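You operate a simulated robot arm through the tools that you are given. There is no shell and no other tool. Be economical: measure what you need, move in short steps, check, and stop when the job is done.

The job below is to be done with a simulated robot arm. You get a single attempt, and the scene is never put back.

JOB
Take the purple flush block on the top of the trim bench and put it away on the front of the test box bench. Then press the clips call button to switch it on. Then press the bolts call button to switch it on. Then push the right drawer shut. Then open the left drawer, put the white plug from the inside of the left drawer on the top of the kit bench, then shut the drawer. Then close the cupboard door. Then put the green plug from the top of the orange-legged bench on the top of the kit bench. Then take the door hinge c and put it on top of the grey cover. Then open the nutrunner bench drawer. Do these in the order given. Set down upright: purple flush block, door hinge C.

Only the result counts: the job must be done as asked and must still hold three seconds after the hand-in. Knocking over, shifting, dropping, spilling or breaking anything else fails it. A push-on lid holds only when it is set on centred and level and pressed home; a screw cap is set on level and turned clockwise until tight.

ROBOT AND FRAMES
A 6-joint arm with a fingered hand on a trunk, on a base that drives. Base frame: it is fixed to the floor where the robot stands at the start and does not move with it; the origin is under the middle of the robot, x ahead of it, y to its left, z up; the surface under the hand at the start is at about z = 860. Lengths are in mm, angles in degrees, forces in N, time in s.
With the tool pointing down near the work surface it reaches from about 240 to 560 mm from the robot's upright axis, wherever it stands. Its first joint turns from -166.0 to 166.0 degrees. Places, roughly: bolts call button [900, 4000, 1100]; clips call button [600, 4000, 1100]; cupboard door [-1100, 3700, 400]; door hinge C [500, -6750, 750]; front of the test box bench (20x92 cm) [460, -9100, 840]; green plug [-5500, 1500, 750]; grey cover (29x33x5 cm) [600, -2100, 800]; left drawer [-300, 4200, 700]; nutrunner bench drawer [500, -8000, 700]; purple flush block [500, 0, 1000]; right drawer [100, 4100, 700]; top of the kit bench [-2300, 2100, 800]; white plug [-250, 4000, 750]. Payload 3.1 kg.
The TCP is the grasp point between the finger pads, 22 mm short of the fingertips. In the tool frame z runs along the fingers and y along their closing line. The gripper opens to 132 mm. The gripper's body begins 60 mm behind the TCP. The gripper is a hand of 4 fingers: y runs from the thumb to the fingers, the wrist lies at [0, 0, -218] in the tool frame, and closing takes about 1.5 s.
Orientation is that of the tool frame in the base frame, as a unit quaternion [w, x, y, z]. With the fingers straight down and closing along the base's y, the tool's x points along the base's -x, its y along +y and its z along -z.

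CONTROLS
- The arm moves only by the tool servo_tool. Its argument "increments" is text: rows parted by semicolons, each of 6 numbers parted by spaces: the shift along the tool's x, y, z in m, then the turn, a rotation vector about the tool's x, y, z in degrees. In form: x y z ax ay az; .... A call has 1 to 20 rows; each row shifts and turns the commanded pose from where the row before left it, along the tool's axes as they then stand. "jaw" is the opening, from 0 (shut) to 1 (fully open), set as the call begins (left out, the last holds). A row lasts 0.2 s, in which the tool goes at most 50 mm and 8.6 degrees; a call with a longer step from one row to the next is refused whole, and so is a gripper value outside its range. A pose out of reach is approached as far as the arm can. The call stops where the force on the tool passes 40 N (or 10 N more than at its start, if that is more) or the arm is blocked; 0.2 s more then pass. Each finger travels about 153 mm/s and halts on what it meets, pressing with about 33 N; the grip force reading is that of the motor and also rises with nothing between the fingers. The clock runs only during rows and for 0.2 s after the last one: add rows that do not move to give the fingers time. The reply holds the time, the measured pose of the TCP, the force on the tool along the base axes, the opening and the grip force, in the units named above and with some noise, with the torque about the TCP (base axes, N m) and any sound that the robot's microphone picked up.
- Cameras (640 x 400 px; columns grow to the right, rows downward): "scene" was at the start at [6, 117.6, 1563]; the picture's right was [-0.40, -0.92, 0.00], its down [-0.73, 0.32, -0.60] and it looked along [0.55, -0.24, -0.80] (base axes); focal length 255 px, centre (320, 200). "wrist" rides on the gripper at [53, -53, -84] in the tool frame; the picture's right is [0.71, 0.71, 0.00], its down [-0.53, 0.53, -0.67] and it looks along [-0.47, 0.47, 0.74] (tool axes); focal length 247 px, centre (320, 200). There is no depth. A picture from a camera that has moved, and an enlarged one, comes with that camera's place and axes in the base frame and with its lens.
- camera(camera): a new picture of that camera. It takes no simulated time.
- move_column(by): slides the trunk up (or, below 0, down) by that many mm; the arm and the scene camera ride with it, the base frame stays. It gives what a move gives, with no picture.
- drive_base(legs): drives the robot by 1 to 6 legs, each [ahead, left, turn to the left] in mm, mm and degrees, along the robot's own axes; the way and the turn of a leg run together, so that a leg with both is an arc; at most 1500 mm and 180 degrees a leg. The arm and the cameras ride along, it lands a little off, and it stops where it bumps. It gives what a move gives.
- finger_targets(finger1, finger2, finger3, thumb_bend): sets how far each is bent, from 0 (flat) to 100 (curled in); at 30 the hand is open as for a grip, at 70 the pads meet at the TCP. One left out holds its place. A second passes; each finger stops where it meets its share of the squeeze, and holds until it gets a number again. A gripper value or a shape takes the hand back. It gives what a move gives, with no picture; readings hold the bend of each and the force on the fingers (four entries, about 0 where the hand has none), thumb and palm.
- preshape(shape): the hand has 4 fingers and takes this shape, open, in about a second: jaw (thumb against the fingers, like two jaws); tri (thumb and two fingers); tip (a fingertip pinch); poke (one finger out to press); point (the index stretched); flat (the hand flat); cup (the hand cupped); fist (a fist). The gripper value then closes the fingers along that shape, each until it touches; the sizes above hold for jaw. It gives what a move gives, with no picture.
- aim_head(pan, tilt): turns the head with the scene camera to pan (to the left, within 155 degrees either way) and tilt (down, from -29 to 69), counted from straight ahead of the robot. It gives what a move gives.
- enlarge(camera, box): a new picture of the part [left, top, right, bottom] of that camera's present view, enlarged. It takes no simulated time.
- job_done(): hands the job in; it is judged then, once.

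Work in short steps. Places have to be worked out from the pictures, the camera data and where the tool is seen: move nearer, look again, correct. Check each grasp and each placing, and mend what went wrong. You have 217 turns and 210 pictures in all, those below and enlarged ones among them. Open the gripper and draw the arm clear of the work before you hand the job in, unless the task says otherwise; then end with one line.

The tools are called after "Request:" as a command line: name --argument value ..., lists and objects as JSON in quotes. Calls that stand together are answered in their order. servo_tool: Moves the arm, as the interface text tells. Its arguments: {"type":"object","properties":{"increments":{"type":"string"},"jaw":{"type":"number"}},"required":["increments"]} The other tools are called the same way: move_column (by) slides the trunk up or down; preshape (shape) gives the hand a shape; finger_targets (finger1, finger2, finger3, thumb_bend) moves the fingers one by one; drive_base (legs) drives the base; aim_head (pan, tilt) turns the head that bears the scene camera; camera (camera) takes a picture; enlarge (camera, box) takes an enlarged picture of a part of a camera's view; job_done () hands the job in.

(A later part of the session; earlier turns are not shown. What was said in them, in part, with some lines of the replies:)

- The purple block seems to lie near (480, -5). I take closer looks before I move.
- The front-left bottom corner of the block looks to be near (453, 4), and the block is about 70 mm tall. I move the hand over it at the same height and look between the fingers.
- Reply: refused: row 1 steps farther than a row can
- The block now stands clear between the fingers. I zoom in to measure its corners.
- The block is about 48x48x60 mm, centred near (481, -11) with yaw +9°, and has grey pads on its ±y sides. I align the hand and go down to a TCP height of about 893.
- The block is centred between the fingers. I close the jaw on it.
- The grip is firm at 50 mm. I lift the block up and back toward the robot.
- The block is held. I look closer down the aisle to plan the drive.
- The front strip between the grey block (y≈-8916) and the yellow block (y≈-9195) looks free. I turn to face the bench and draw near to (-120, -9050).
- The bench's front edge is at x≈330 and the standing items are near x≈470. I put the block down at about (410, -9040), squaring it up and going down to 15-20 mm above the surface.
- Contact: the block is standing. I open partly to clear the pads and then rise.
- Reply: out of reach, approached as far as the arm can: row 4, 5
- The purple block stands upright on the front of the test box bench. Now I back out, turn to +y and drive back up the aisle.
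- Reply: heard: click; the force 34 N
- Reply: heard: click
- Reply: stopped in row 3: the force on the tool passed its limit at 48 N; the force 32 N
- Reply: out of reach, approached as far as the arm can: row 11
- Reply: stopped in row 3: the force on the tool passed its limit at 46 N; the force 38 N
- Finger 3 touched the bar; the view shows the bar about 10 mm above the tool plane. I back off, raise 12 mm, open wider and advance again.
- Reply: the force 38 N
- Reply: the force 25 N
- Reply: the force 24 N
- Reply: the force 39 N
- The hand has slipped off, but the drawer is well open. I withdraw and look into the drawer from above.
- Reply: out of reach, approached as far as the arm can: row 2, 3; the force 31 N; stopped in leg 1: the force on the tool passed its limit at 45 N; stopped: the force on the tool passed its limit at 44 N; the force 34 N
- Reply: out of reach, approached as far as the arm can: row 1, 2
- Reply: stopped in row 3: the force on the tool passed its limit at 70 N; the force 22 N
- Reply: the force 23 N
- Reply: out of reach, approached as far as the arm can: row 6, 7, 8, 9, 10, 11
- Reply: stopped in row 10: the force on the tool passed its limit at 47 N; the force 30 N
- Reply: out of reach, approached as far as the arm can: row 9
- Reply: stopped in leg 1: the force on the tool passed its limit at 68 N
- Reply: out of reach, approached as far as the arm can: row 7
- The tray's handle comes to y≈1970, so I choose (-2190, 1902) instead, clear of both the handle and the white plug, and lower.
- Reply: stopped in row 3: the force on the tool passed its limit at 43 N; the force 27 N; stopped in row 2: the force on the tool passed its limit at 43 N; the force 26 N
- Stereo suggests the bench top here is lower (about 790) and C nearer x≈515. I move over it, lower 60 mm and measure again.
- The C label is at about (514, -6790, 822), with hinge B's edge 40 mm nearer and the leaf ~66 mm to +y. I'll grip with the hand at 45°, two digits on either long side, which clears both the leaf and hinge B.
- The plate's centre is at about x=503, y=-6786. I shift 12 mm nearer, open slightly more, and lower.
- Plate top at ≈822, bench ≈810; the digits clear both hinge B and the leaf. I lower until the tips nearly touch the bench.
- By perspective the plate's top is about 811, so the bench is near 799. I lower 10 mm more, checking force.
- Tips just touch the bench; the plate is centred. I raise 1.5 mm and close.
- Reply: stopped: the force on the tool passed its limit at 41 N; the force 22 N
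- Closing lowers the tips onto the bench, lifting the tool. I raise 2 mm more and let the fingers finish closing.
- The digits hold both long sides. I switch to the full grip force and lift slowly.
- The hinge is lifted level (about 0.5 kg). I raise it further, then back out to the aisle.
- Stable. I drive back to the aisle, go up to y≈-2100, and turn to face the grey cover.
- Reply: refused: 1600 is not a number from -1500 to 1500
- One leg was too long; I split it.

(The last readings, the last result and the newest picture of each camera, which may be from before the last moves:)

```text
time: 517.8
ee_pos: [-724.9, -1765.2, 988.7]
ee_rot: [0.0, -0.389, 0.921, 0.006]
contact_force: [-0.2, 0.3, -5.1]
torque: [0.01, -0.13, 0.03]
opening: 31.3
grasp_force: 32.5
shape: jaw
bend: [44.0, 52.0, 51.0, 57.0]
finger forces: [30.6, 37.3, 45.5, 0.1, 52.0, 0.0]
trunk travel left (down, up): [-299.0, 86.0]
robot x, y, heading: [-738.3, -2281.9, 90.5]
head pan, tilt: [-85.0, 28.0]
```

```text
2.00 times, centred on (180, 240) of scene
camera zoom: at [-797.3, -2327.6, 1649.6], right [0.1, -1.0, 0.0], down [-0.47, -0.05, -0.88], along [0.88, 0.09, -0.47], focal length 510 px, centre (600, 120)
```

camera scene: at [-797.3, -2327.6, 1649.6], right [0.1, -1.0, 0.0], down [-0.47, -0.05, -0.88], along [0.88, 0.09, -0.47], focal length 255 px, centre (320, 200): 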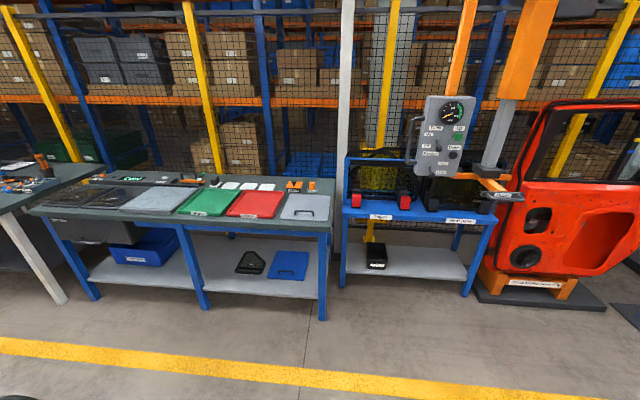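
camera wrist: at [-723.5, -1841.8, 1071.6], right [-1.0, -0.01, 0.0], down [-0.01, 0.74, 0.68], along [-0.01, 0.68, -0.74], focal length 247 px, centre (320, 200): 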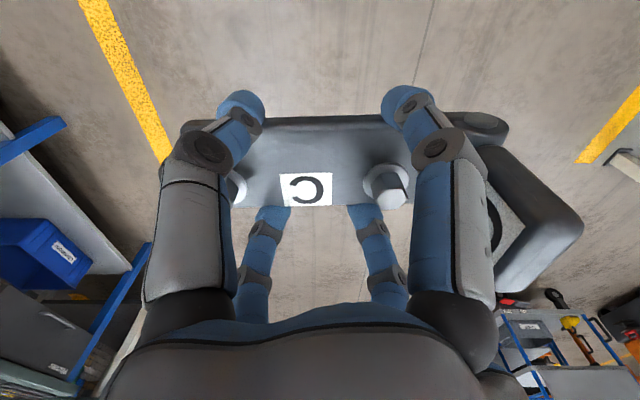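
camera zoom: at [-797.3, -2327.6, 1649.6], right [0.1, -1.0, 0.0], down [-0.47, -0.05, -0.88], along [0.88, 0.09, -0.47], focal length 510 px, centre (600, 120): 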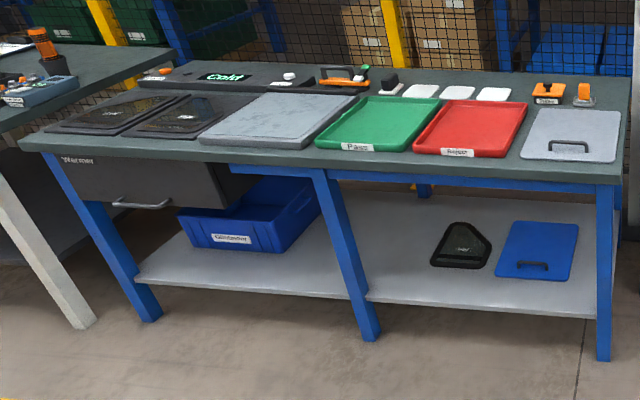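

The grey cover lies at x≈425–750, y≈-2254…-1980, with its handle near x≈482. I'll set the hinge behind the handle, at about (572, -2118). I turn and approach.

Request:
drive_base --legs '[[0, 0, -90.5], [0, 180, 0], [650, 0, 0]]'

Request:
aim_head --pan 0 --tilt 48

Request:
camera --camera "scene"

Request:
camera --camera "wrist"

```text
time: 526.4
ee_pos: [423.9, -2125.9, 987.7]
ee_rot: [0.004, 0.385, 0.923, 0.002]
contact_force: [0.1, -0.4, -4.7]
torque: [-0.12, -0.05, 0.01]
opening: 32.1
grasp_force: 32.8
shape: jaw
bend: [44.0, 52.0, 51.0, 57.0]
finger forces: [29.7, 36.4, 44.7, 0.1, 51.3, 0.1]
trunk travel left (down, up): [-299.0, 86.0]
robot x, y, heading: [-87.4, -2096.9, -0.5]
head pan, tilt: [-85.0, 28.0]
```

```text
time: 528.0
ee_pos: [423.6, -2125.6, 987.8]
ee_rot: [0.004, 0.385, 0.923, 0.003]
contact_force: [0.4, 0.1, -5.3]
torque: [-0.13, -0.01, -0.02]
opening: 32.1
grasp_force: 33.4
shape: jaw
bend: [44.0, 52.0, 51.0, 57.0]
finger forces: [29.9, 36.2, 44.8, 0.0, 51.4, 0.0]
trunk travel left (down, up): [-299.0, 86.0]
robot x, y, heading: [-87.4, -2103.2, -0.7]
head pan, tilt: [0.0, 48.0]
```

```text
56 pictures are left
camera scene: at [-66.5, -1954.6, 1619.6], right [-0.01, -1.0, 0.0], down [-0.74, 0.01, -0.67], along [0.67, -0.01, -0.74], focal length 255 px, centre (320, 200)
```

scene: 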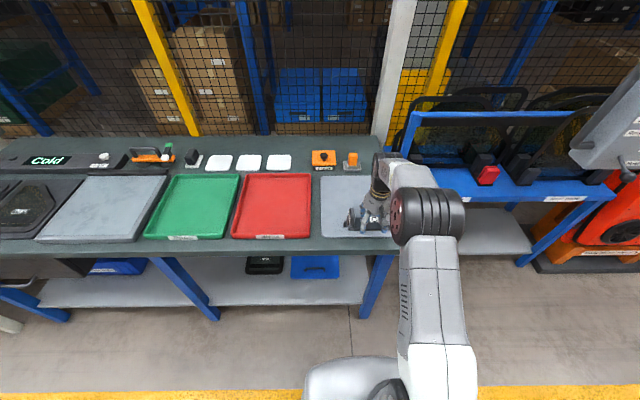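

```text
55 pictures are left
camera wrist: at [348.4, -2126.1, 1071.6], right [0.01, 1.0, 0.0], down [0.74, -0.01, 0.68], along [0.68, 0.0, -0.74], focal length 247 px, centre (320, 200)
```

wrist: 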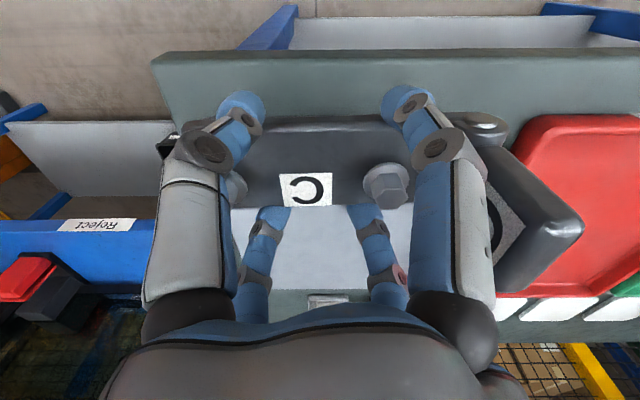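

The cover spans x≈438–746, y≈-1968…-2258. I drive 122 mm ahead and extend 28 mm to reach (574, -2118).

Request:
drive_base --legs '[[122, 4, 0.6]]'

Request:
camera --camera "wrist"

Request:
camera --camera "scene"

```text
time: 529.2
ee_pos: [547.6, -2116.5, 987.2]
ee_rot: [0.004, 0.38, 0.925, 0.003]
contact_force: [0.0, -0.8, -4.9]
torque: [-0.15, 0.0, -0.02]
opening: 32.2
grasp_force: 33.4
shape: jaw
bend: [44.0, 52.0, 51.0, 57.0]
finger forces: [29.8, 36.6, 44.8, 0.0, 51.3, 0.1]
trunk travel left (down, up): [-299.0, 86.0]
robot x, y, heading: [37.7, -2100.0, 0.1]
head pan, tilt: [0.0, 48.0]
```

```text
54 pictures are left
camera wrist: at [471.9, -2117.8, 1071.3], right [-0.01, 1.0, 0.0], down [0.74, 0.0, 0.68], along [0.68, 0.01, -0.74], focal length 247 px, centre (320, 200)
```

wrist: 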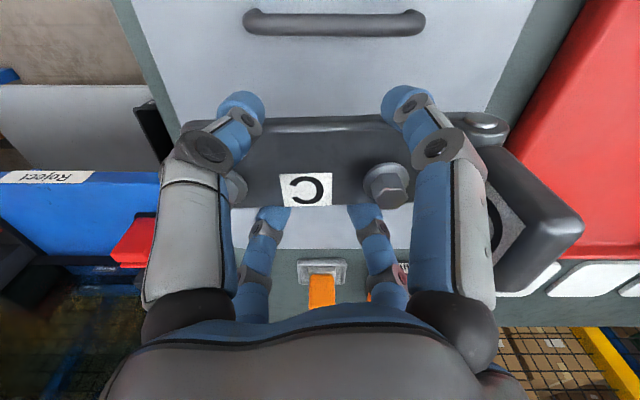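

```text
53 pictures are left
camera scene: at [55.6, -1950.8, 1619.6], right [0.0, -1.0, 0.0], down [-0.74, 0.0, -0.67], along [0.67, 0.0, -0.74], focal length 255 px, centre (320, 200)
```

scene: 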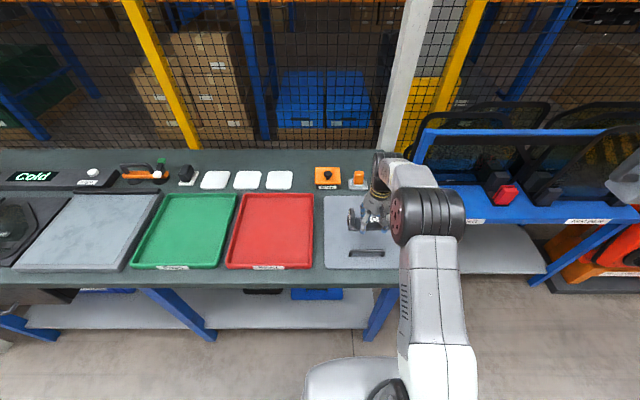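

The handle is at x≈494, clear of the target. I extend 26 mm and lower to just above the cover.

Request:
servo_tool --increments "-0.0185 0.0183 0 0 0 0; 0 0 0.03 0 0 0; 0 0 0.03 0 0 0; 0 0 0.01 0 0 0; 0 0 0 0 0 0"

Request:
camera --camera "wrist"

Request:
enlarge --camera "scene" --box '[310, 170, 430, 280]'

```text
time: 530.4
ee_pos: [572.8, -2117.3, 918.0]
ee_rot: [0.005, 0.38, 0.925, 0.004]
contact_force: [-1.4, -0.6, -4.8]
torque: [-0.1, 0.0, 0.0]
opening: 32.3
grasp_force: 33.0
shape: jaw
bend: [44.0, 52.0, 51.0, 57.0]
finger forces: [30.7, 37.1, 45.5, 0.0, 51.9, 0.1]
trunk travel left (down, up): [-299.0, 86.0]
robot x, y, heading: [36.9, -2097.4, 0.1]
head pan, tilt: [0.0, 48.0]
```

```text
52 pictures are left
camera wrist: at [498.1, -2118.6, 1001.4], right [-0.01, 1.0, 0.0], down [0.74, 0.0, 0.68], along [0.68, 0.01, -0.74], focal length 247 px, centre (320, 200)
```

wrist: 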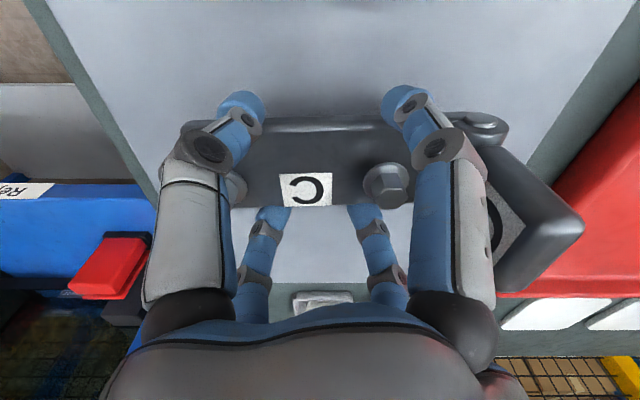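

```text
3.64 times, centred on (370, 225) of scene
camera zoom: at [54.3, -1950.8, 1619.6], right [0.0, -1.0, 0.0], down [-0.74, 0.0, -0.67], along [0.67, 0.0, -0.74], focal length 928 px, centre (138, 109)
```

zoom: 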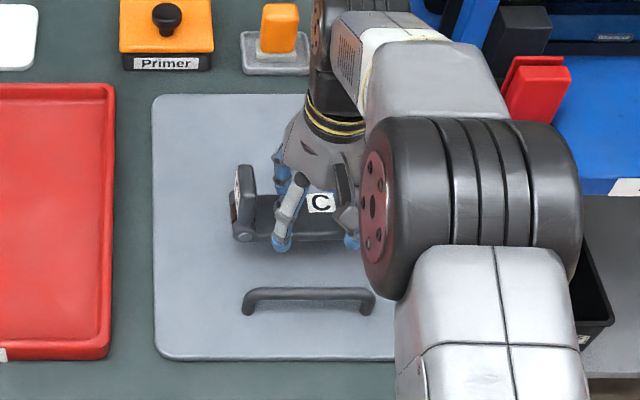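

Well placed behind the handle. I lower in 3 mm steps until the load comes off.

Request:
servo_tool --increments "0 0 0.004 0 0 0; 0 0 0.004 0 0 0; 0 0 0 0 0 0"

Request:
servo_tool --increments "0 0 0.003 0 0 0; 0 0 0.003 0 0 0; 0 0 0 0 0 0"

```text
time: 531.2
ee_pos: [574.1, -2115.9, 910.9]
ee_rot: [0.004, 0.38, 0.925, 0.004]
contact_force: [0.4, 0.1, -5.1]
torque: [-0.13, -0.02, 0.0]
opening: 32.4
grasp_force: 33.2
shape: jaw
bend: [44.0, 52.0, 51.0, 57.0]
finger forces: [30.7, 37.1, 45.4, 0.0, 51.8, 0.1]
trunk travel left (down, up): [-299.0, 86.0]
robot x, y, heading: [34.4, -2098.7, 0.2]
head pan, tilt: [0.0, 48.0]
```

```text
time: 532.0
ee_pos: [574.3, -2116.5, 903.9]
ee_rot: [0.004, 0.38, 0.925, 0.004]
contact_force: [0.2, -0.7, -4.8]
torque: [-0.16, 0.01, -0.01]
opening: 32.2
grasp_force: 33.4
shape: jaw
bend: [44.0, 52.0, 51.0, 57.0]
finger forces: [30.7, 37.1, 45.5, 0.1, 52.1, 0.0]
trunk travel left (down, up): [-299.0, 86.0]
robot x, y, heading: [36.1, -2100.9, 0.2]
head pan, tilt: [0.0, 48.0]
```

Request:
servo_tool --increments "0 0 0.003 0 0 0; 0 0 0.002 0 0 0; 0 0 0 0 0 0"

Request:
servo_tool --increments "0 0 0.002 0 0 0; 0 0 0.002 0 0 0; 0 0 0 0 0 0"

Request:
servo_tool --increments "0 0 0.002 0 0 0; 0 0 0.002 0 0 0; 0 0 0 0 0 0"

Request:
camera --camera "wrist"

```text
time: 532.8
ee_pos: [573.2, -2116.6, 898.8]
ee_rot: [0.004, 0.381, 0.925, 0.003]
contact_force: [-0.6, 0.2, -4.0]
torque: [-0.11, -0.06, 0.02]
opening: 32.2
grasp_force: 32.8
shape: jaw
bend: [44.0, 52.0, 51.0, 57.0]
finger forces: [30.7, 37.2, 45.5, 0.0, 52.0, 0.0]
trunk travel left (down, up): [-299.0, 86.0]
robot x, y, heading: [36.4, -2102.4, 0.1]
head pan, tilt: [0.0, 48.0]
```

```text
time: 533.6
ee_pos: [574.3, -2116.2, 895.3]
ee_rot: [0.005, 0.38, 0.925, 0.004]
contact_force: [0.5, 0.4, -5.7]
torque: [-0.15, 0.0, 0.0]
opening: 32.4
grasp_force: 33.2
shape: jaw
bend: [44.0, 52.0, 51.0, 57.0]
finger forces: [30.9, 37.1, 45.6, 0.0, 52.0, 0.1]
trunk travel left (down, up): [-299.0, 86.0]
robot x, y, heading: [36.8, -2096.2, -0.1]
head pan, tilt: [0.0, 48.0]
```

```text
time: 534.4
ee_pos: [574.8, -2116.7, 891.5]
ee_rot: [0.004, 0.38, 0.925, 0.002]
contact_force: [0.3, -0.1, -4.3]
torque: [-0.14, -0.02, -0.03]
opening: 32.1
grasp_force: 33.1
shape: jaw
bend: [44.0, 52.0, 51.0, 58.0]
finger forces: [30.9, 37.2, 45.6, 0.0, 52.0, 0.1]
trunk travel left (down, up): [-299.0, 86.0]
robot x, y, heading: [32.3, -2097.5, -0.1]
head pan, tilt: [0.0, 48.0]
```

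```text
50 pictures are left
camera wrist: at [498.3, -2117.6, 974.2], right [-0.01, 1.0, 0.0], down [0.74, 0.0, 0.68], along [0.68, 0.01, -0.74], focal length 247 px, centre (320, 200)
```

wrist: 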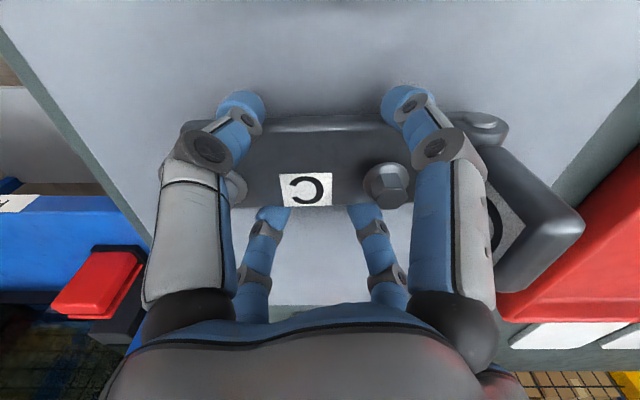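

The shadow is closing but no contact yet. I go on in 2 mm steps.

Request:
servo_tool --increments "0 0 0.002 0 0 0; 0 0 0.002 0 0 0; 0 0 0.002 0 0 0; 0 0 0 0 0 0"

Request:
servo_tool --increments "0 0 0.002 0 0 0; 0 0 0.002 0 0 0; 0 0 0 0 0 0"

Request:
servo_tool --increments "0 0 0.002 0 0 0; 0 0 0.002 0 0 0; 0 0 0 0 0 0"

```text
time: 535.4
ee_pos: [572.4, -2117.3, 884.9]
ee_rot: [0.004, 0.38, 0.925, 0.003]
contact_force: [-1.0, 0.3, -5.0]
torque: [-0.18, -0.02, 0.01]
opening: 32.2
grasp_force: 32.8
shape: jaw
bend: [44.0, 52.0, 51.0, 58.0]
finger forces: [30.9, 37.2, 45.7, 0.1, 52.0, 0.0]
trunk travel left (down, up): [-299.0, 86.0]
robot x, y, heading: [35.2, -2101.7, 0.2]
head pan, tilt: [0.0, 48.0]
```

```text
time: 536.2
ee_pos: [573.7, -2117.8, 881.9]
ee_rot: [0.005, 0.38, 0.925, 0.003]
contact_force: [-1.2, 0.2, -4.0]
torque: [-0.15, -0.01, -0.01]
opening: 32.1
grasp_force: 33.0
shape: jaw
bend: [44.0, 52.0, 51.0, 58.0]
finger forces: [30.9, 37.2, 45.6, 0.1, 52.1, 0.0]
trunk travel left (down, up): [-299.0, 86.0]
robot x, y, heading: [39.0, -2099.0, 0.1]
head pan, tilt: [0.0, 48.0]
```

```text
time: 537.0
ee_pos: [572.8, -2116.4, 879.5]
ee_rot: [0.005, 0.381, 0.925, 0.004]
contact_force: [0.8, 0.6, 2.6]
torque: [0.15, 0.27, 0.04]
opening: 32.3
grasp_force: 33.1
shape: jaw
bend: [44.0, 52.0, 51.0, 58.0]
finger forces: [35.4, 37.7, 45.2, 0.1, 53.3, 0.1]
trunk travel left (down, up): [-299.0, 86.0]
robot x, y, heading: [34.8, -2095.9, -0.1]
head pan, tilt: [0.0, 48.0]
```

Contact. I open the digits gently to release.

Request:
finger_targets --finger1 36 --finger2 36 --finger3 36 --thumb_bend 36

Request:
camera --camera "wrist"

```text
time: 538.0
ee_pos: [574.1, -2117.1, 878.3]
ee_rot: [0.004, 0.38, 0.925, 0.003]
contact_force: [0.2, -0.7, -0.5]
torque: [-0.03, 0.04, -0.02]
opening: 73.8
grasp_force: 0.0
shape: fingers
bend: [36.0, 36.0, 36.0, 36.0]
finger forces: [0.0, 0.0, 0.1, 0.1, 0.0, 0.1]
trunk travel left (down, up): [-299.0, 86.0]
robot x, y, heading: [38.2, -2097.7, 0.0]
head pan, tilt: [0.0, 48.0]
```

```text
49 pictures are left
camera wrist: at [497.8, -2117.6, 961.1], right [-0.01, 1.0, 0.0], down [0.74, 0.0, 0.68], along [0.68, 0.01, -0.74], focal length 247 px, centre (320, 200)
```

wrist: 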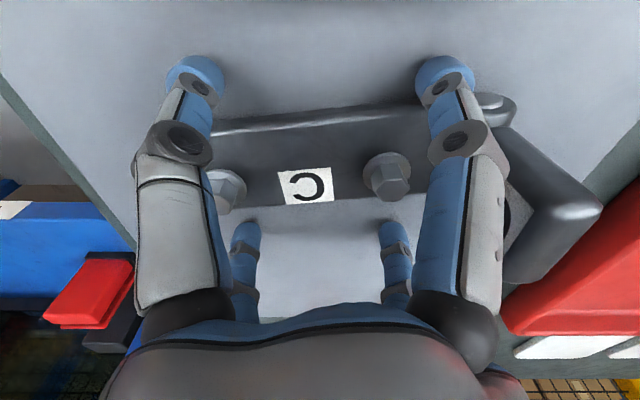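

Released; it turned a few degrees but lies flat. I rise straight up and check.

Request:
servo_tool --increments "0 0 -0.01 0 0 0; 0 0 -0.02 0 0 0; 0 0 -0.04 0 0 0; 0 0 -0.04 0 0 0; 0 0 -0.03 0 0 0; 0 0 0 0 0 0"

Request:
camera --camera "wrist"

Request:
enlarge --camera "scene" --box '[310, 170, 430, 280]'

```text
time: 539.4
ee_pos: [571.7, -2118.5, 1018.2]
ee_rot: [0.006, 0.38, 0.925, 0.004]
contact_force: [0.1, -0.3, -0.1]
torque: [0.01, 0.0, 0.02]
opening: 73.7
grasp_force: 0.0
shape: fingers
bend: [36.0, 36.0, 36.0, 36.0]
finger forces: [0.0, 0.0, 0.0, 0.0, 0.0, 0.0]
trunk travel left (down, up): [-299.0, 86.0]
robot x, y, heading: [33.7, -2095.5, -0.0]
head pan, tilt: [0.0, 48.0]
```

```text
48 pictures are left
camera wrist: at [496.2, -2119.5, 1101.8], right [-0.01, 1.0, 0.0], down [0.74, 0.0, 0.68], along [0.68, 0.01, -0.74], focal length 247 px, centre (320, 200)
```

wrist: 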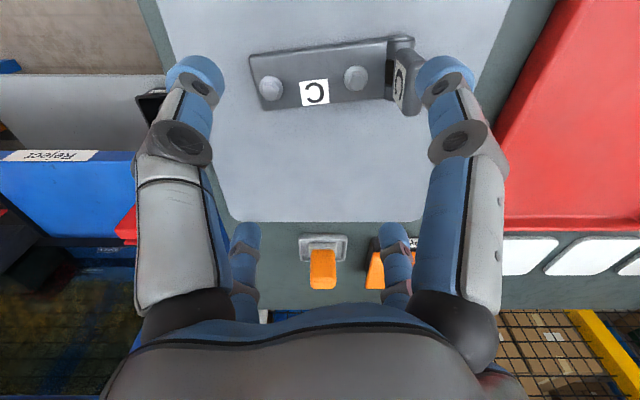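

```text
3.64 times, centred on (370, 225) of scene
camera zoom: at [53.9, -1950.8, 1619.6], right [0.0, -1.0, 0.0], down [-0.74, 0.0, -0.67], along [0.67, 0.0, -0.74], focal length 928 px, centre (138, 109)
```

zoom: 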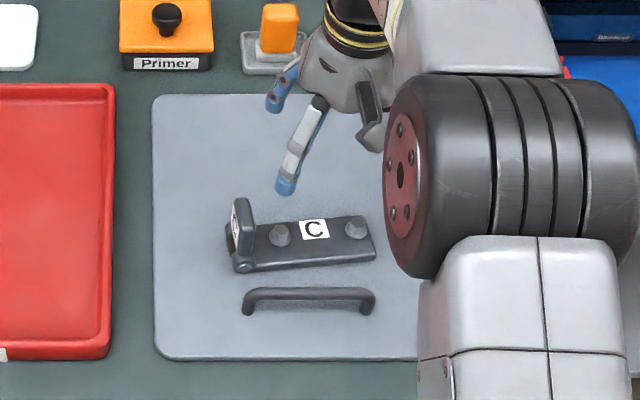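

Hinge C stands upright on the grey cover. Last: the nutrunner bench drawer near (350, -7920). I drive there.

Request:
drive_base --legs '[[-750, 0, 0], [0, 0, -90], [1500, 0, 0], [1500, 0, 0], [1500, 0, 0], [1350, 0, 0]]'

Request:
aim_head --pan 88 --tilt 35

Request:
camera --camera "scene"

```text
time: 575.0
ee_pos: [-826.5, -8524.6, 1017.9]
ee_rot: [0.006, 0.927, 0.374, -0.001]
contact_force: [0.2, 0.5, 1.4]
torque: [-0.01, 0.05, 0.04]
opening: 73.8
grasp_force: 0.0
shape: fingers
bend: [36.0, 36.0, 36.0, 36.0]
finger forces: [0.0, 0.1, 0.0, 0.0, 0.1, 0.0]
trunk travel left (down, up): [-299.0, 86.0]
robot x, y, heading: [-794.4, -7988.2, -91.5]
head pan, tilt: [0.0, 48.0]
```

```text
time: 576.6
ee_pos: [-827.1, -8524.0, 1017.0]
ee_rot: [0.005, 0.927, 0.375, -0.001]
contact_force: [0.4, -0.3, 0.5]
torque: [-0.01, 0.0, -0.04]
opening: 73.8
grasp_force: 0.1
shape: fingers
bend: [36.0, 36.0, 36.0, 36.0]
finger forces: [0.1, 0.0, 0.0, 0.1, 0.0, 0.0]
trunk travel left (down, up): [-299.0, 86.0]
robot x, y, heading: [-792.1, -7989.2, -90.9]
head pan, tilt: [88.0, 35.0]
```

```text
46 pictures are left
camera scene: at [-559.2, -7938.3, 1638.6], right [-0.06, -1.0, 0.0], down [-0.57, 0.03, -0.82], along [0.82, -0.05, -0.57], focal length 255 px, centre (320, 200)
```

scene: 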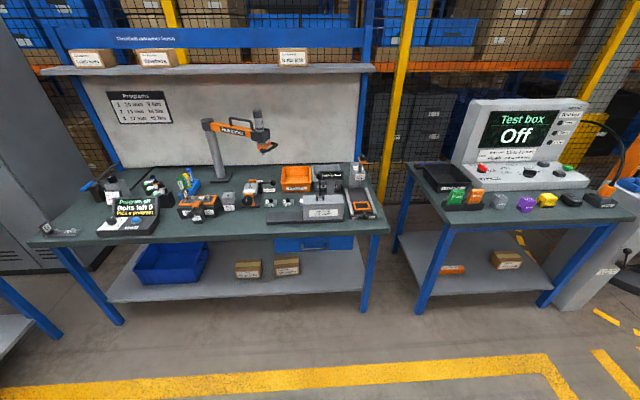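

Request:
enlarge --camera "scene" --box '[240, 190, 400, 290]'

```text
4.00 times, centred on (320, 240) of scene
camera zoom: at [-559.2, -7938.3, 1638.6], right [-0.06, -1.0, 0.0], down [-0.57, 0.03, -0.82], along [0.82, -0.05, -0.57], focal length 1021 px, centre (320, 40)
```

zoom: 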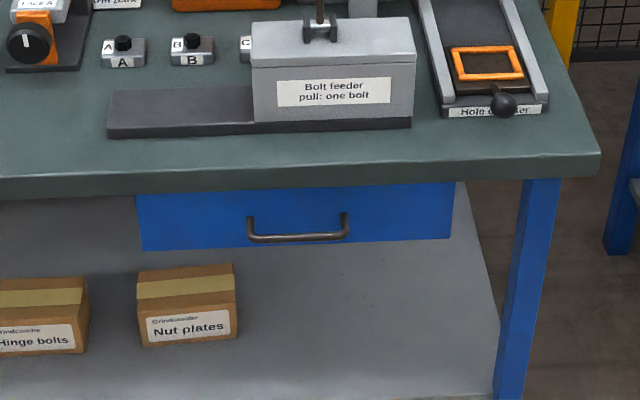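

The handle is at about (375, -7968, 687). I turn to face the bench and bring the tool round to pointing forward.

Request:
drive_base --legs '[[0, 0, 91]]'

Request:
servo_tool --increments "0 0 -0.03 0 0 -8.5; 0 0 -0.03 0 0 -8.5; 0 0 -0.03 0 0 -8.5; 0 0 0 0 0 -8.5; 0 0 0 0 0 -8.5; 0 0 0 0 0 -2.5; 0 0 0 0 0 0"

Request:
servo_tool --increments "0 0 0 0 -8.2 0; 0 0 0 0 -8.2 0; 0 0 0 0 -8.2 0; 0 0 0 0 -8.2 0; 0 0 0 0 -8.2 0; 0 0 0 0 -8.2 0; 0 0 0 0 -8.2 0; 0 0 0 0 -8.2 0; 0 0 0 0 -8.2 0; 0 0 0 0 -8.2 0; 0 0 0 0 -8 0; 0 0 0 0 0 0; 0 0 0 0 0 0"

```text
time: 580.9
ee_pos: [-259.5, -8019.3, 1017.6]
ee_rot: [0.004, 0.389, 0.921, 0.004]
contact_force: [0.3, -0.4, -0.4]
torque: [0.0, 0.06, -0.01]
opening: 73.9
grasp_force: 0.2
shape: fingers
bend: [36.0, 36.0, 36.0, 36.0]
finger forces: [0.0, 0.1, 0.0, 0.0, 0.0, 0.1]
trunk travel left (down, up): [-299.0, 86.0]
robot x, y, heading: [-794.2, -7993.4, -0.9]
head pan, tilt: [88.0, 35.0]
```

```text
time: 582.5
ee_pos: [-262.0, -8019.9, 1108.4]
ee_rot: [0.005, 0.007, 1.0, 0.002]
contact_force: [-0.3, -1.0, -0.2]
torque: [0.0, 0.04, -0.02]
opening: 73.6
grasp_force: 0.1
shape: fingers
bend: [36.0, 36.0, 36.0, 36.0]
finger forces: [0.1, 0.0, 0.0, 0.0, 0.0, 0.0]
trunk travel left (down, up): [-299.0, 86.0]
robot x, y, heading: [-795.4, -7992.5, -1.0]
head pan, tilt: [88.0, 35.0]
```

```text
time: 585.2
ee_pos: [-256.3, -8017.4, 1115.1]
ee_rot: [0.694, 0.005, 0.72, 0.002]
contact_force: [-0.1, 0.1, -0.6]
torque: [0.01, -0.03, 0.01]
opening: 74.3
grasp_force: 0.0
shape: fingers
bend: [36.0, 36.0, 36.0, 36.0]
finger forces: [0.0, 0.1, 0.0, 0.1, 0.1, 0.0]
out of reach, approached as far as the arm can: row 6, 7, 8
trunk travel left (down, up): [-299.0, 86.0]
robot x, y, heading: [-794.9, -7990.1, -1.0]
head pan, tilt: [88.0, 35.0]
```

Tool forward. I roll it 84°, splay fingers 1 and 3, lower the trunk, and drive closer.

Request:
servo_tool --increments "0 0 0 0 0 -8.5; 0 0 0 0 0 -8.5; 0 0 0 0 0 -8.5; 0 0 0 0 0 -8.5; 0 0 0 0 0 -8.5; 0 0 0 0 0 -8.5; 0 0 0 0 0 -8.5; 0 0 0 0 0 -8.5; 0 0 0 0 0 -8.5; 0 0 0 0 0 -7.5; 0 0 0 0 0 0"

Request:
finger_targets --finger1 0 --finger2 33 --finger3 0 --thumb_bend 33

Request:
move_column --by -295

Request:
drive_base --legs '[[0, 40, 1.0], [420, 0, 0]]'

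Request:
servo_tool --increments "0 0.04 0 0 0 0; 0 0.04 0 0 0 0; 0 0.04 0 0 0 0; 0 0 0 0 0 0"

Request:
camera --camera "wrist"

```text
time: 587.6
ee_pos: [-255.5, -8016.8, 1116.4]
ee_rot: [0.517, -0.478, 0.538, -0.463]
contact_force: [-0.2, 0.5, 0.4]
torque: [0.03, 0.01, 0.01]
opening: 74.1
grasp_force: 0.1
shape: fingers
bend: [36.0, 36.0, 36.0, 36.0]
finger forces: [0.1, 0.1, 0.1, 0.0, 0.1, 0.1]
trunk travel left (down, up): [-299.0, 86.0]
robot x, y, heading: [-793.7, -7994.2, -1.1]
head pan, tilt: [88.0, 35.0]
```

```text
time: 588.6
ee_pos: [-255.6, -8016.9, 1116.0]
ee_rot: [0.516, -0.478, 0.539, -0.463]
contact_force: [0.2, -0.5, 0.3]
torque: [-0.02, 0.01, -0.02]
opening: 105.5
grasp_force: 0.1
shape: fingers
bend: [1.0, 33.0, 1.0, 33.0]
finger forces: [0.0, 0.0, 0.0, 0.0, 0.0, 0.0]
trunk travel left (down, up): [-299.0, 86.0]
robot x, y, heading: [-793.9, -7988.8, -0.9]
head pan, tilt: [88.0, 35.0]
```

```text
time: 591.6
ee_pos: [-255.2, -8016.9, 822.0]
ee_rot: [0.517, -0.478, 0.539, -0.462]
contact_force: [0.5, -0.4, 0.2]
torque: [0.0, 0.01, 0.02]
opening: 105.8
grasp_force: 0.0
shape: fingers
bend: [1.0, 33.0, 1.0, 33.0]
finger forces: [0.0, 0.0, 0.0, 0.0, 0.0, 0.0]
trunk travel left (down, up): [-4.0, 381.0]
robot x, y, heading: [-793.9, -7988.4, -0.8]
head pan, tilt: [88.0, 35.0]
```

```text
time: 594.7
ee_pos: [164.3, -7968.5, 821.4]
ee_rot: [0.521, -0.482, 0.535, -0.458]
contact_force: [-0.3, 0.8, 0.3]
torque: [0.01, -0.01, 0.02]
opening: 105.6
grasp_force: 0.1
shape: fingers
bend: [1.0, 33.0, 1.0, 33.0]
finger forces: [0.0, 0.0, 0.0, 0.0, 0.0, 0.0]
trunk travel left (down, up): [-4.0, 381.0]
robot x, y, heading: [-372.5, -7951.0, 0.0]
head pan, tilt: [88.0, 35.0]
```

```text
time: 595.7
ee_pos: [160.7, -7955.4, 704.0]
ee_rot: [0.524, -0.48, 0.538, -0.453]
contact_force: [-0.5, 0.0, 0.3]
torque: [-0.01, 0.0, -0.04]
opening: 105.4
grasp_force: 0.1
shape: fingers
bend: [1.0, 33.0, 1.0, 33.0]
finger forces: [0.1, 0.0, 0.1, 0.0, 0.0, 0.0]
trunk travel left (down, up): [-4.0, 381.0]
robot x, y, heading: [-376.6, -7947.2, -0.1]
head pan, tilt: [88.0, 35.0]
```

```text
44 pictures are left
camera wrist: at [80.8, -8015.5, 753.9], right [-0.02, -0.61, -0.79], down [-0.69, 0.58, -0.43], along [0.72, 0.54, -0.44], focal length 247 px, centre (320, 200)
```

wrist: 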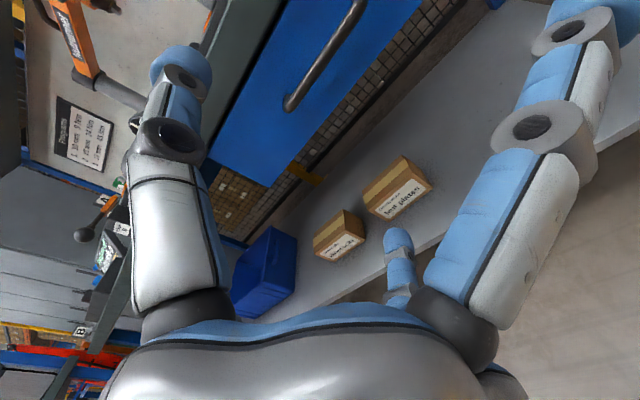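

The handle's centre is about (375, -7962, 698). I narrow the thumb and finger 2 a bit to pass under the bench lip and advance most of the way.

Request:
finger_targets --finger2 42 --thumb_bend 42

Request:
servo_tool --increments "0.006 0 0.03 0 0 0; 0 0 0.03 0 0 0; 0 0 0.03 0 0 0; 0 0 0.03 0 0 0; 0 0 0.03 0 0 0; 0 0 0 0 0 0"

Request:
camera --camera "wrist"

```text
time: 596.7
ee_pos: [160.8, -7954.4, 704.2]
ee_rot: [0.524, -0.478, 0.539, -0.454]
contact_force: [0.4, 0.2, -0.2]
torque: [0.01, -0.01, -0.02]
opening: 99.1
grasp_force: 0.0
shape: fingers
bend: [1.0, 42.0, 1.0, 42.0]
finger forces: [0.0, 0.0, 0.0, 0.1, 0.0, 0.0]
trunk travel left (down, up): [-4.0, 381.0]
robot x, y, heading: [-376.0, -7948.1, -0.2]
head pan, tilt: [88.0, 35.0]
```

```text
time: 598.1
ee_pos: [311.3, -7956.5, 696.2]
ee_rot: [0.52, -0.482, 0.536, -0.458]
contact_force: [0.4, 0.2, 0.0]
torque: [0.01, 0.0, 0.01]
opening: 98.7
grasp_force: 0.1
shape: fingers
bend: [1.0, 42.0, 1.0, 42.0]
finger forces: [0.0, 0.0, 0.1, 0.0, 0.0, 0.0]
trunk travel left (down, up): [-4.0, 381.0]
robot x, y, heading: [-376.3, -7947.9, -0.1]
head pan, tilt: [88.0, 35.0]
```

```text
43 pictures are left
camera wrist: at [229.5, -8017.0, 747.1], right [-0.02, -0.62, -0.78], down [-0.69, 0.57, -0.44], along [0.72, 0.53, -0.44], focal length 247 px, centre (320, 200)
```

wrist: 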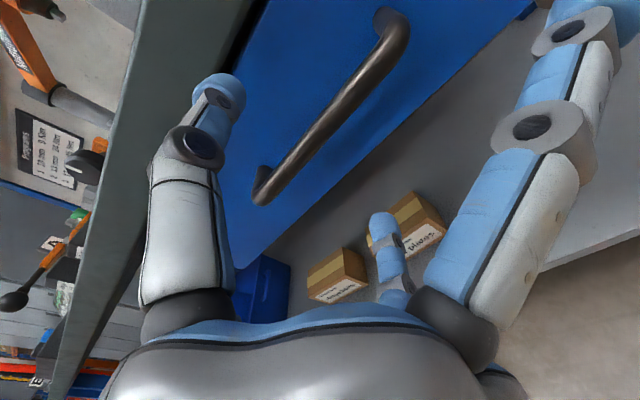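

The bar is about 7 mm above the tool plane. I raise 8 mm and advance 60 mm.

Request:
servo_tool --increments "0 -0.008 0.02 0 0 0; 0 0 0.02 0 0 0; 0 0 0.01 0 0 0; 0 0 0.01 0 0 0; 0 0 0 0 0 0"

Request:
camera --camera "wrist"

```text
time: 598.9
ee_pos: [356.6, -7957.2, 698.3]
ee_rot: [0.518, -0.485, 0.537, -0.456]
contact_force: [-31.3, 0.6, -1.7]
torque: [-0.02, -1.63, -0.12]
opening: 100.2
grasp_force: 16.4
shape: fingers
bend: [1.0, 42.0, 1.0, 38.0]
finger forces: [0.0, 0.1, 0.0, 0.1, 31.8, 0.1]
trunk travel left (down, up): [-4.0, 381.0]
robot x, y, heading: [-376.9, -7951.5, 0.0]
head pan, tilt: [88.0, 35.0]
stopped in row 4: the force on the tool passed its limit at 52 N (the readings are from after the stop); the commanded pose is now the measured one
```

```text
42 pictures are left
camera wrist: at [275.4, -8017.9, 749.2], right [-0.03, -0.62, -0.78], down [-0.7, 0.57, -0.43], along [0.72, 0.53, -0.45], focal length 247 px, centre (320, 200)
```

wrist: 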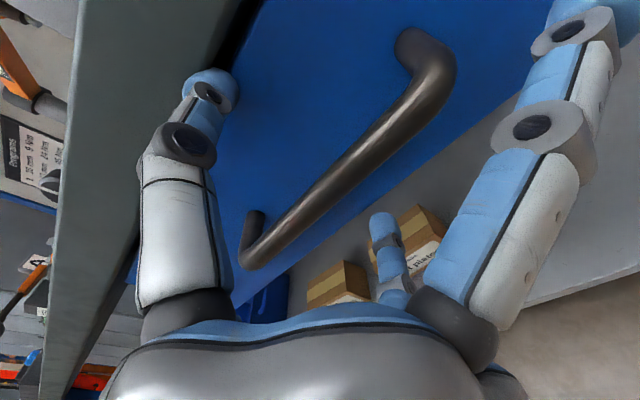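

The thumb tip meets something near the bench lip. I back off a little, narrow the opening, and advance again.

Request:
servo_tool --increments "0 0 -0.02 0 0 0; 0 0 0 0 0 0"

Request:
finger_targets --finger2 48 --thumb_bend 52

Request:
camera --camera "wrist"

```text
time: 599.5
ee_pos: [339.8, -7957.4, 699.0]
ee_rot: [0.518, -0.484, 0.537, -0.457]
contact_force: [0.8, 0.9, 0.6]
torque: [-0.02, 0.01, 0.0]
opening: 99.1
grasp_force: 0.0
shape: fingers
bend: [1.0, 42.0, 1.0, 42.0]
finger forces: [0.1, 0.2, 0.0, 0.0, 0.0, 0.1]
trunk travel left (down, up): [-4.0, 381.0]
robot x, y, heading: [-373.6, -7950.2, -0.2]
head pan, tilt: [88.0, 35.0]
```

```text
time: 600.5
ee_pos: [338.8, -7958.2, 698.3]
ee_rot: [0.518, -0.485, 0.537, -0.456]
contact_force: [0.0, 0.3, 0.5]
torque: [0.01, 0.01, 0.01]
opening: 91.9
grasp_force: 0.0
shape: fingers
bend: [1.0, 48.0, 1.0, 52.0]
finger forces: [0.1, 0.1, 0.0, 0.1, 0.0, 0.0]
trunk travel left (down, up): [-4.0, 381.0]
robot x, y, heading: [-375.7, -7946.8, -0.1]
head pan, tilt: [88.0, 35.0]
```

```text
41 pictures are left
camera wrist: at [259.1, -8018.7, 749.4], right [-0.03, -0.62, -0.78], down [-0.7, 0.57, -0.43], along [0.72, 0.53, -0.45], focal length 247 px, centre (320, 200)
```

wrist: 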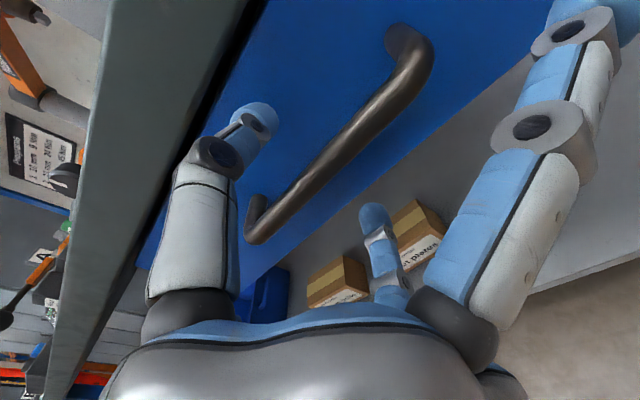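

The bar is well centred between the thumb and finger 2. I advance 38 mm.

Request:
servo_tool --increments "0 0 0.015 0 0 0; 0 0 0.01 0 0 0; 0 0 0.007 0 0 0; 0 0 0.006 0 0 0; 0 0 0 0 0 0"

Request:
camera --camera "wrist"

```text
time: 601.0
ee_pos: [351.4, -7958.4, 695.9]
ee_rot: [0.518, -0.485, 0.538, -0.455]
contact_force: [-20.5, 0.6, 1.3]
torque: [-0.02, -0.84, -0.1]
opening: 92.5
grasp_force: 10.0
shape: fingers
bend: [1.0, 48.0, 1.0, 52.0]
finger forces: [0.1, 0.0, 0.0, 0.0, 20.1, 0.1]
trunk travel left (down, up): [-4.0, 381.0]
robot x, y, heading: [-374.9, -7950.5, 0.0]
head pan, tilt: [88.0, 35.0]
stopped in row 2: the force on the tool passed its limit at 45 N (the readings are from after the stop); the commanded pose is now the measured one
```

```text
40 pictures are left
camera wrist: at [270.7, -8018.0, 747.6], right [-0.03, -0.62, -0.78], down [-0.7, 0.57, -0.43], along [0.72, 0.53, -0.45], focal length 247 px, centre (320, 200)
```

wrist: 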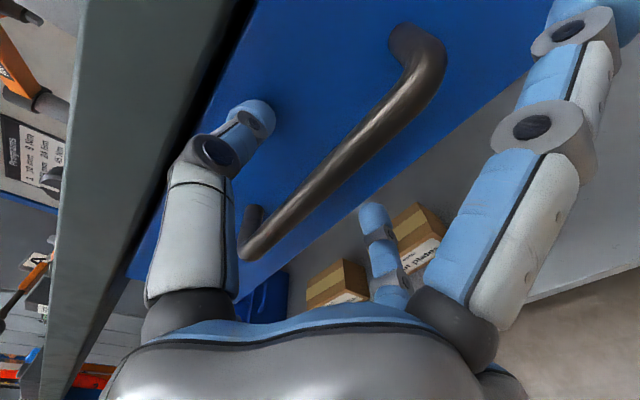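

Triangulating both pictures puts the bar at x≈345, z≈710, y≈-7972 — higher and nearer than I thought. I back off, raise 13 mm, shift 12 mm, and come in again to x≈343.

Request:
servo_tool --increments "0 0 -0.04 0 0 0; 0 0 -0.02 0 0 0; 0.012 -0.013 0 0 0 0; 0 0 0 0 0 0"

Request:
finger_targets --finger2 40 --thumb_bend 42

Request:
servo_tool --increments "0 0 0.02 0 0 0; 0 0 0.02 0 0 0; 0 0 0.01 0 0 0; 0 0 0 0 0 0"

Request:
camera --camera "wrist"

```text
time: 602.0
ee_pos: [295.4, -7971.1, 710.2]
ee_rot: [0.517, -0.484, 0.539, -0.456]
contact_force: [-0.5, 0.8, 0.2]
torque: [0.0, 0.01, 0.02]
opening: 92.1
grasp_force: 0.1
shape: fingers
bend: [1.0, 48.0, 1.0, 52.0]
finger forces: [0.1, 0.0, 0.1, 0.0, 0.0, 0.0]
trunk travel left (down, up): [-4.0, 381.0]
robot x, y, heading: [-372.5, -7950.8, -0.2]
head pan, tilt: [88.0, 35.0]
```

```text
time: 603.0
ee_pos: [296.0, -7971.2, 711.5]
ee_rot: [0.518, -0.485, 0.537, -0.456]
contact_force: [-1.3, 0.4, 0.4]
torque: [0.03, 0.0, -0.01]
opening: 98.7
grasp_force: 0.0
shape: fingers
bend: [1.0, 40.0, 1.0, 42.0]
finger forces: [0.0, 0.0, 0.0, 0.1, 0.1, 0.1]
trunk travel left (down, up): [-4.0, 381.0]
robot x, y, heading: [-377.7, -7952.6, -0.1]
head pan, tilt: [88.0, 35.0]
```

```text
time: 604.0
ee_pos: [343.8, -7971.1, 708.0]
ee_rot: [0.517, -0.485, 0.538, -0.456]
contact_force: [-12.3, 0.2, -2.2]
torque: [-0.02, -0.6, -0.05]
opening: 98.9
grasp_force: 6.2
shape: fingers
bend: [1.0, 40.0, 1.0, 42.0]
finger forces: [0.1, 0.0, 0.0, 0.0, 11.9, 0.0]
trunk travel left (down, up): [-4.0, 381.0]
robot x, y, heading: [-377.2, -7948.7, -0.1]
head pan, tilt: [88.0, 35.0]
```

```text
39 pictures are left
camera wrist: at [263.4, -8031.3, 759.1], right [-0.03, -0.62, -0.78], down [-0.7, 0.57, -0.43], along [0.72, 0.53, -0.45], focal length 247 px, centre (320, 200)
```

wrist: 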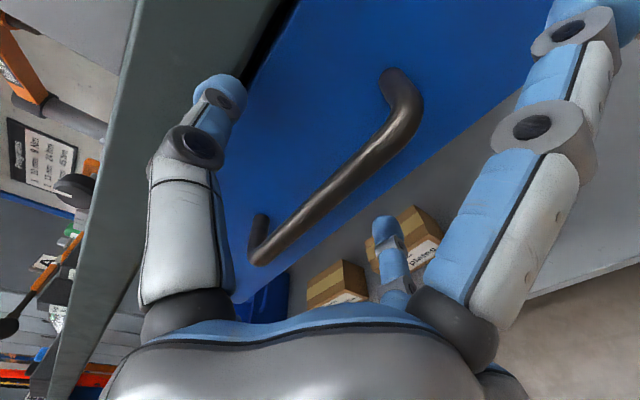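

Now the bar passes right through the grasp point. I close the thumb and finger 2 on it.

Request:
finger_targets --finger2 90 --thumb_bend 90

Request:
camera --camera "wrist"

```text
time: 605.0
ee_pos: [344.5, -7971.1, 707.0]
ee_rot: [0.517, -0.484, 0.539, -0.456]
contact_force: [-0.3, -0.6, 0.4]
torque: [-0.01, 0.0, 0.04]
opening: 83.5
grasp_force: 0.1
shape: fingers
bend: [1.0, 86.0, 1.0, 82.0]
finger forces: [0.0, 0.0, 0.1, 0.0, 0.1, 0.0]
trunk travel left (down, up): [-4.0, 381.0]
robot x, y, heading: [-373.3, -7948.7, -0.0]
head pan, tilt: [88.0, 35.0]
```

```text
38 pictures are left
camera wrist: at [264.4, -8031.4, 759.0], right [-0.03, -0.62, -0.78], down [-0.7, 0.57, -0.43], along [0.72, 0.53, -0.45], focal length 247 px, centre (320, 200)
```

wrist: 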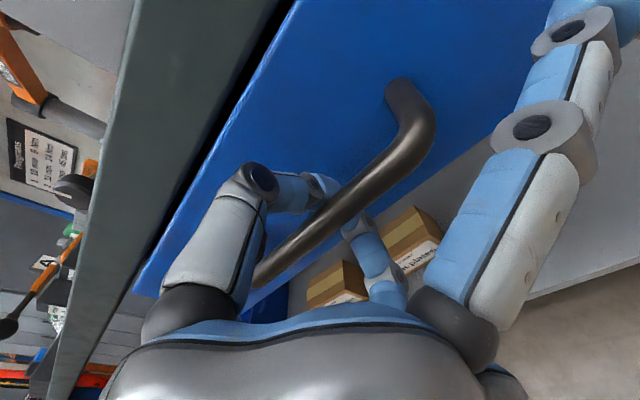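

The thumb and finger 2 hook round the bar and the drawer has already begun to move. I pull.

Request:
servo_tool --increments "0 0 -0.012 0 0 0; 0 0 -0.012 0 0 0; 0 0 -0.012 0 0 0; 0 0 -0.012 0 0 0; 0 0 -0.012 0 0 0; 0 0 -0.012 0 0 0; 0 0 0 0 0 0"

Request:
camera --camera "wrist"

```text
time: 606.6
ee_pos: [271.0, -7972.3, 708.9]
ee_rot: [0.518, -0.485, 0.537, -0.456]
contact_force: [0.3, -0.1, 0.0]
torque: [0.02, 0.0, -0.01]
opening: 83.2
grasp_force: 0.1
shape: fingers
bend: [1.0, 86.0, 1.0, 82.0]
finger forces: [0.1, 0.0, 0.0, 0.0, 0.0, 0.0]
trunk travel left (down, up): [-4.0, 381.0]
robot x, y, heading: [-377.7, -7948.4, -0.0]
head pan, tilt: [88.0, 35.0]
```

```text
37 pictures are left
camera wrist: at [191.6, -8032.0, 761.1], right [-0.03, -0.62, -0.78], down [-0.7, 0.58, -0.43], along [0.72, 0.53, -0.45], focal length 247 px, centre (320, 200)
```

wrist: 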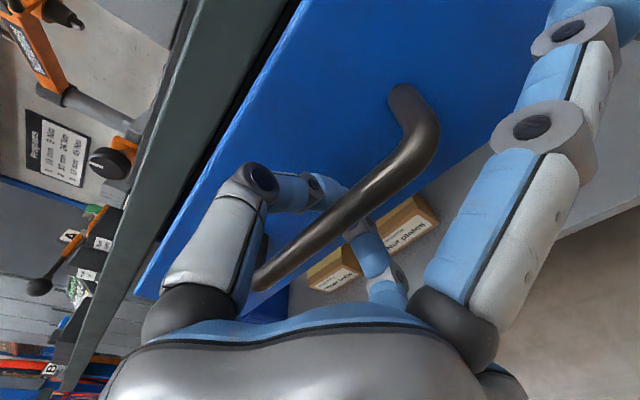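

The drawer follows. I pull on.

Request:
servo_tool --increments "0 0 -0.012 0 0 0; 0 0 -0.012 0 0 0; 0 0 -0.012 0 0 0; 0 0 -0.012 0 0 0; 0 0 -0.012 0 0 0; 0 0 -0.012 0 0 0; 0 0 -0.012 0 0 0; 0 0 -0.012 0 0 0; 0 0 -0.012 0 0 0; 0 0 -0.012 0 0 0; 0 0 -0.012 0 0 0; 0 0 -0.012 0 0 0; 0 0 0 0 0 0"

Request:
aim_head --pan 0 --tilt 45

Request:
camera --camera "scene"

```text
time: 609.4
ee_pos: [135.0, -7973.1, 721.6]
ee_rot: [0.522, -0.48, 0.543, -0.45]
contact_force: [-0.2, -0.3, 0.1]
torque: [0.02, -0.01, -0.01]
opening: 83.5
grasp_force: 0.0
shape: fingers
bend: [1.0, 86.0, 1.0, 82.0]
finger forces: [0.0, 0.0, 0.0, 0.0, 0.0, 0.1]
out of reach, approached as far as the arm can: row 11, 12
trunk travel left (down, up): [-4.0, 381.0]
robot x, y, heading: [-374.3, -7949.7, -0.3]
head pan, tilt: [88.0, 35.0]
```

```text
time: 611.0
ee_pos: [133.9, -7973.9, 721.7]
ee_rot: [0.522, -0.48, 0.542, -0.45]
contact_force: [0.0, -0.5, -0.3]
torque: [0.0, 0.02, 0.03]
opening: 83.3
grasp_force: 0.0
shape: fingers
bend: [1.0, 86.0, 1.0, 82.0]
finger forces: [0.1, 0.0, 0.1, 0.1, 0.1, 0.0]
trunk travel left (down, up): [-4.0, 381.0]
robot x, y, heading: [-374.6, -7949.6, -0.1]
head pan, tilt: [0.0, 45.0]
```

```text
36 pictures are left
camera scene: at [-355.3, -7801.7, 1329.5], right [0.0, -1.0, 0.0], down [-0.71, 0.0, -0.71], along [0.71, 0.0, -0.71], focal length 255 px, centre (320, 200)
```

scene: 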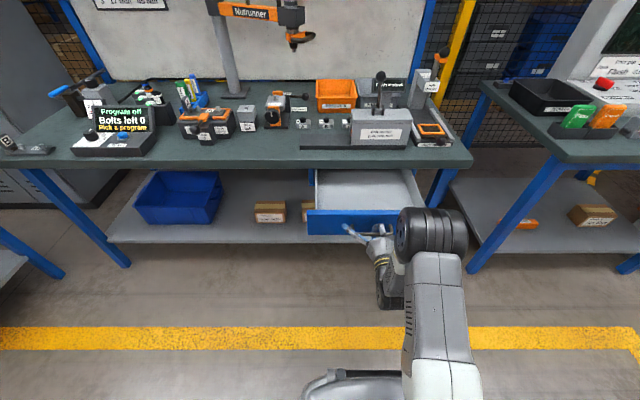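

Open by about 210 mm. I pull it further by backing the base until it stops.

Request:
drive_base --legs '[[-130, 0, 0]]'

Request:
camera --camera "scene"

```text
time: 612.3
ee_pos: [4.3, -7973.1, 723.0]
ee_rot: [0.521, -0.479, 0.543, -0.451]
contact_force: [-0.5, 0.2, 0.1]
torque: [-0.03, 0.02, -0.03]
opening: 84.5
grasp_force: 0.0
shape: fingers
bend: [1.0, 75.0, 1.0, 90.0]
finger forces: [0.0, 0.0, 0.1, 0.0, 0.0, 0.1]
trunk travel left (down, up): [-4.0, 381.0]
robot x, y, heading: [-506.6, -7950.6, -0.2]
head pan, tilt: [0.0, 45.0]
```

```text
35 pictures are left
camera scene: at [-485.4, -7801.6, 1329.5], right [0.0, -1.0, 0.0], down [-0.71, 0.0, -0.71], along [0.71, 0.0, -0.71], focal length 255 px, centre (320, 200)
```

scene: 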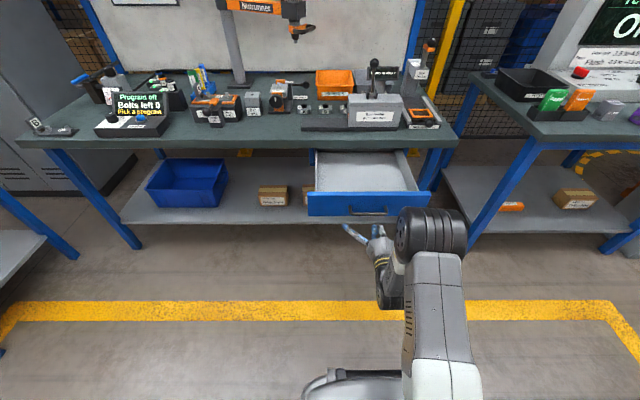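

The hand has slipped off with the drawer about 240 mm open. I zoom in to judge whether it is fully out.

Request:
enlarge --camera "scene" --box '[280, 130, 460, 240]'

Request:
camera --camera "wrist"

```text
3.56 times, centred on (370, 185) of scene
camera zoom: at [-485.4, -7801.6, 1329.5], right [0.0, -1.0, 0.0], down [-0.71, 0.0, -0.71], along [0.71, 0.0, -0.71], focal length 907 px, centre (142, 253)
```

zoom: 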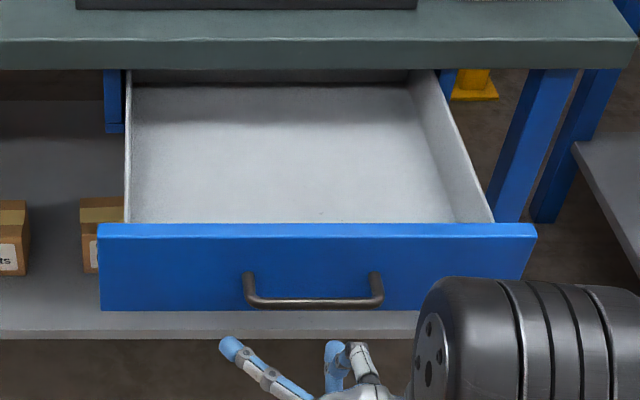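

```text
33 pictures are left
camera wrist: at [-75.4, -8034.2, 772.3], right [-0.03, -0.61, -0.79], down [-0.7, 0.58, -0.42], along [0.72, 0.54, -0.44], focal length 247 px, centre (320, 200)
```

wrist: 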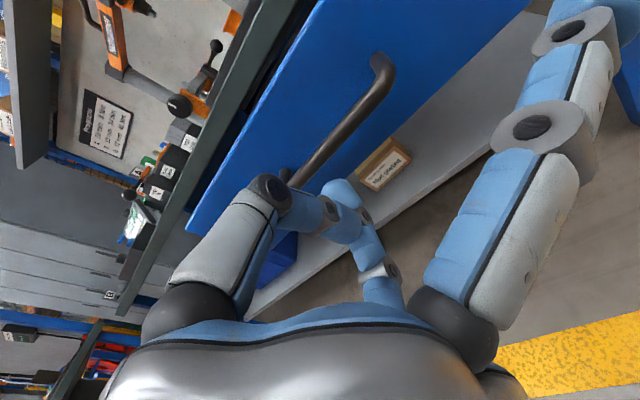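

The geometry (bar from x≈345 to ≈73) puts the opening at about 270 mm, the same travel as the other drawer, so it is fully out. I draw the hand clear and open it.

Request:
drive_base --legs '[[-200, 0, 0]]'

Request:
preshape --shape "jaw"

Request:
camera --camera "scene"

```text
time: 613.9
ee_pos: [-196.5, -7972.6, 722.0]
ee_rot: [0.521, -0.48, 0.542, -0.451]
contact_force: [-0.4, 1.4, -0.3]
torque: [0.03, 0.0, -0.01]
opening: 84.7
grasp_force: 0.1
shape: fingers
bend: [1.0, 75.0, 1.0, 90.0]
finger forces: [0.0, 0.1, 0.0, 0.0, 0.0, 0.0]
trunk travel left (down, up): [-4.0, 381.0]
robot x, y, heading: [-705.8, -7946.6, -0.4]
head pan, tilt: [0.0, 45.0]
```

```text
time: 614.8
ee_pos: [-196.2, -7972.3, 721.6]
ee_rot: [0.522, -0.479, 0.543, -0.451]
contact_force: [-0.4, -0.1, -0.7]
torque: [0.01, 0.01, 0.02]
opening: 132.0
grasp_force: 0.1
shape: jaw
bend: [30.0, 30.0, 30.0, 30.0]
finger forces: [0.0, 0.0, 0.0, 0.0, 0.0, 0.0]
trunk travel left (down, up): [-4.0, 381.0]
robot x, y, heading: [-708.4, -7948.9, -0.4]
head pan, tilt: [0.0, 45.0]
```

```text
32 pictures are left
camera scene: at [-686.2, -7801.3, 1329.5], right [0.0, -1.0, 0.0], down [-0.71, 0.0, -0.71], along [0.71, 0.0, -0.71], focal length 255 px, centre (320, 200)
```

scene: 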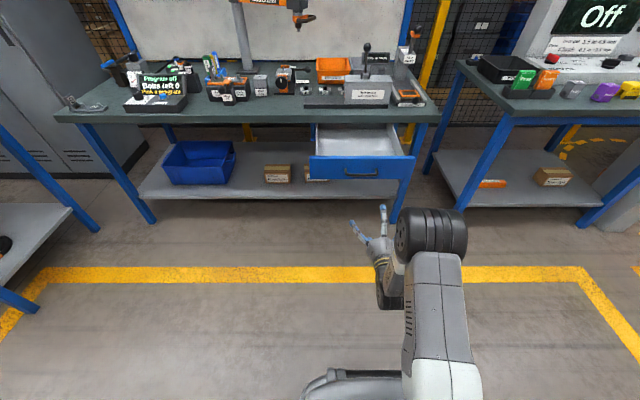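

Everything has been done in order: the drawer stands open, and the hand is open and clear of the work. I hand the job in.

Request:
job_done

```text
The job is handed in.
```

I carried out all nine steps in the order given and handed the job in. The nutrunner bench drawer is about 265 mm open, which I took to be its full travel because it matches the other drawer.
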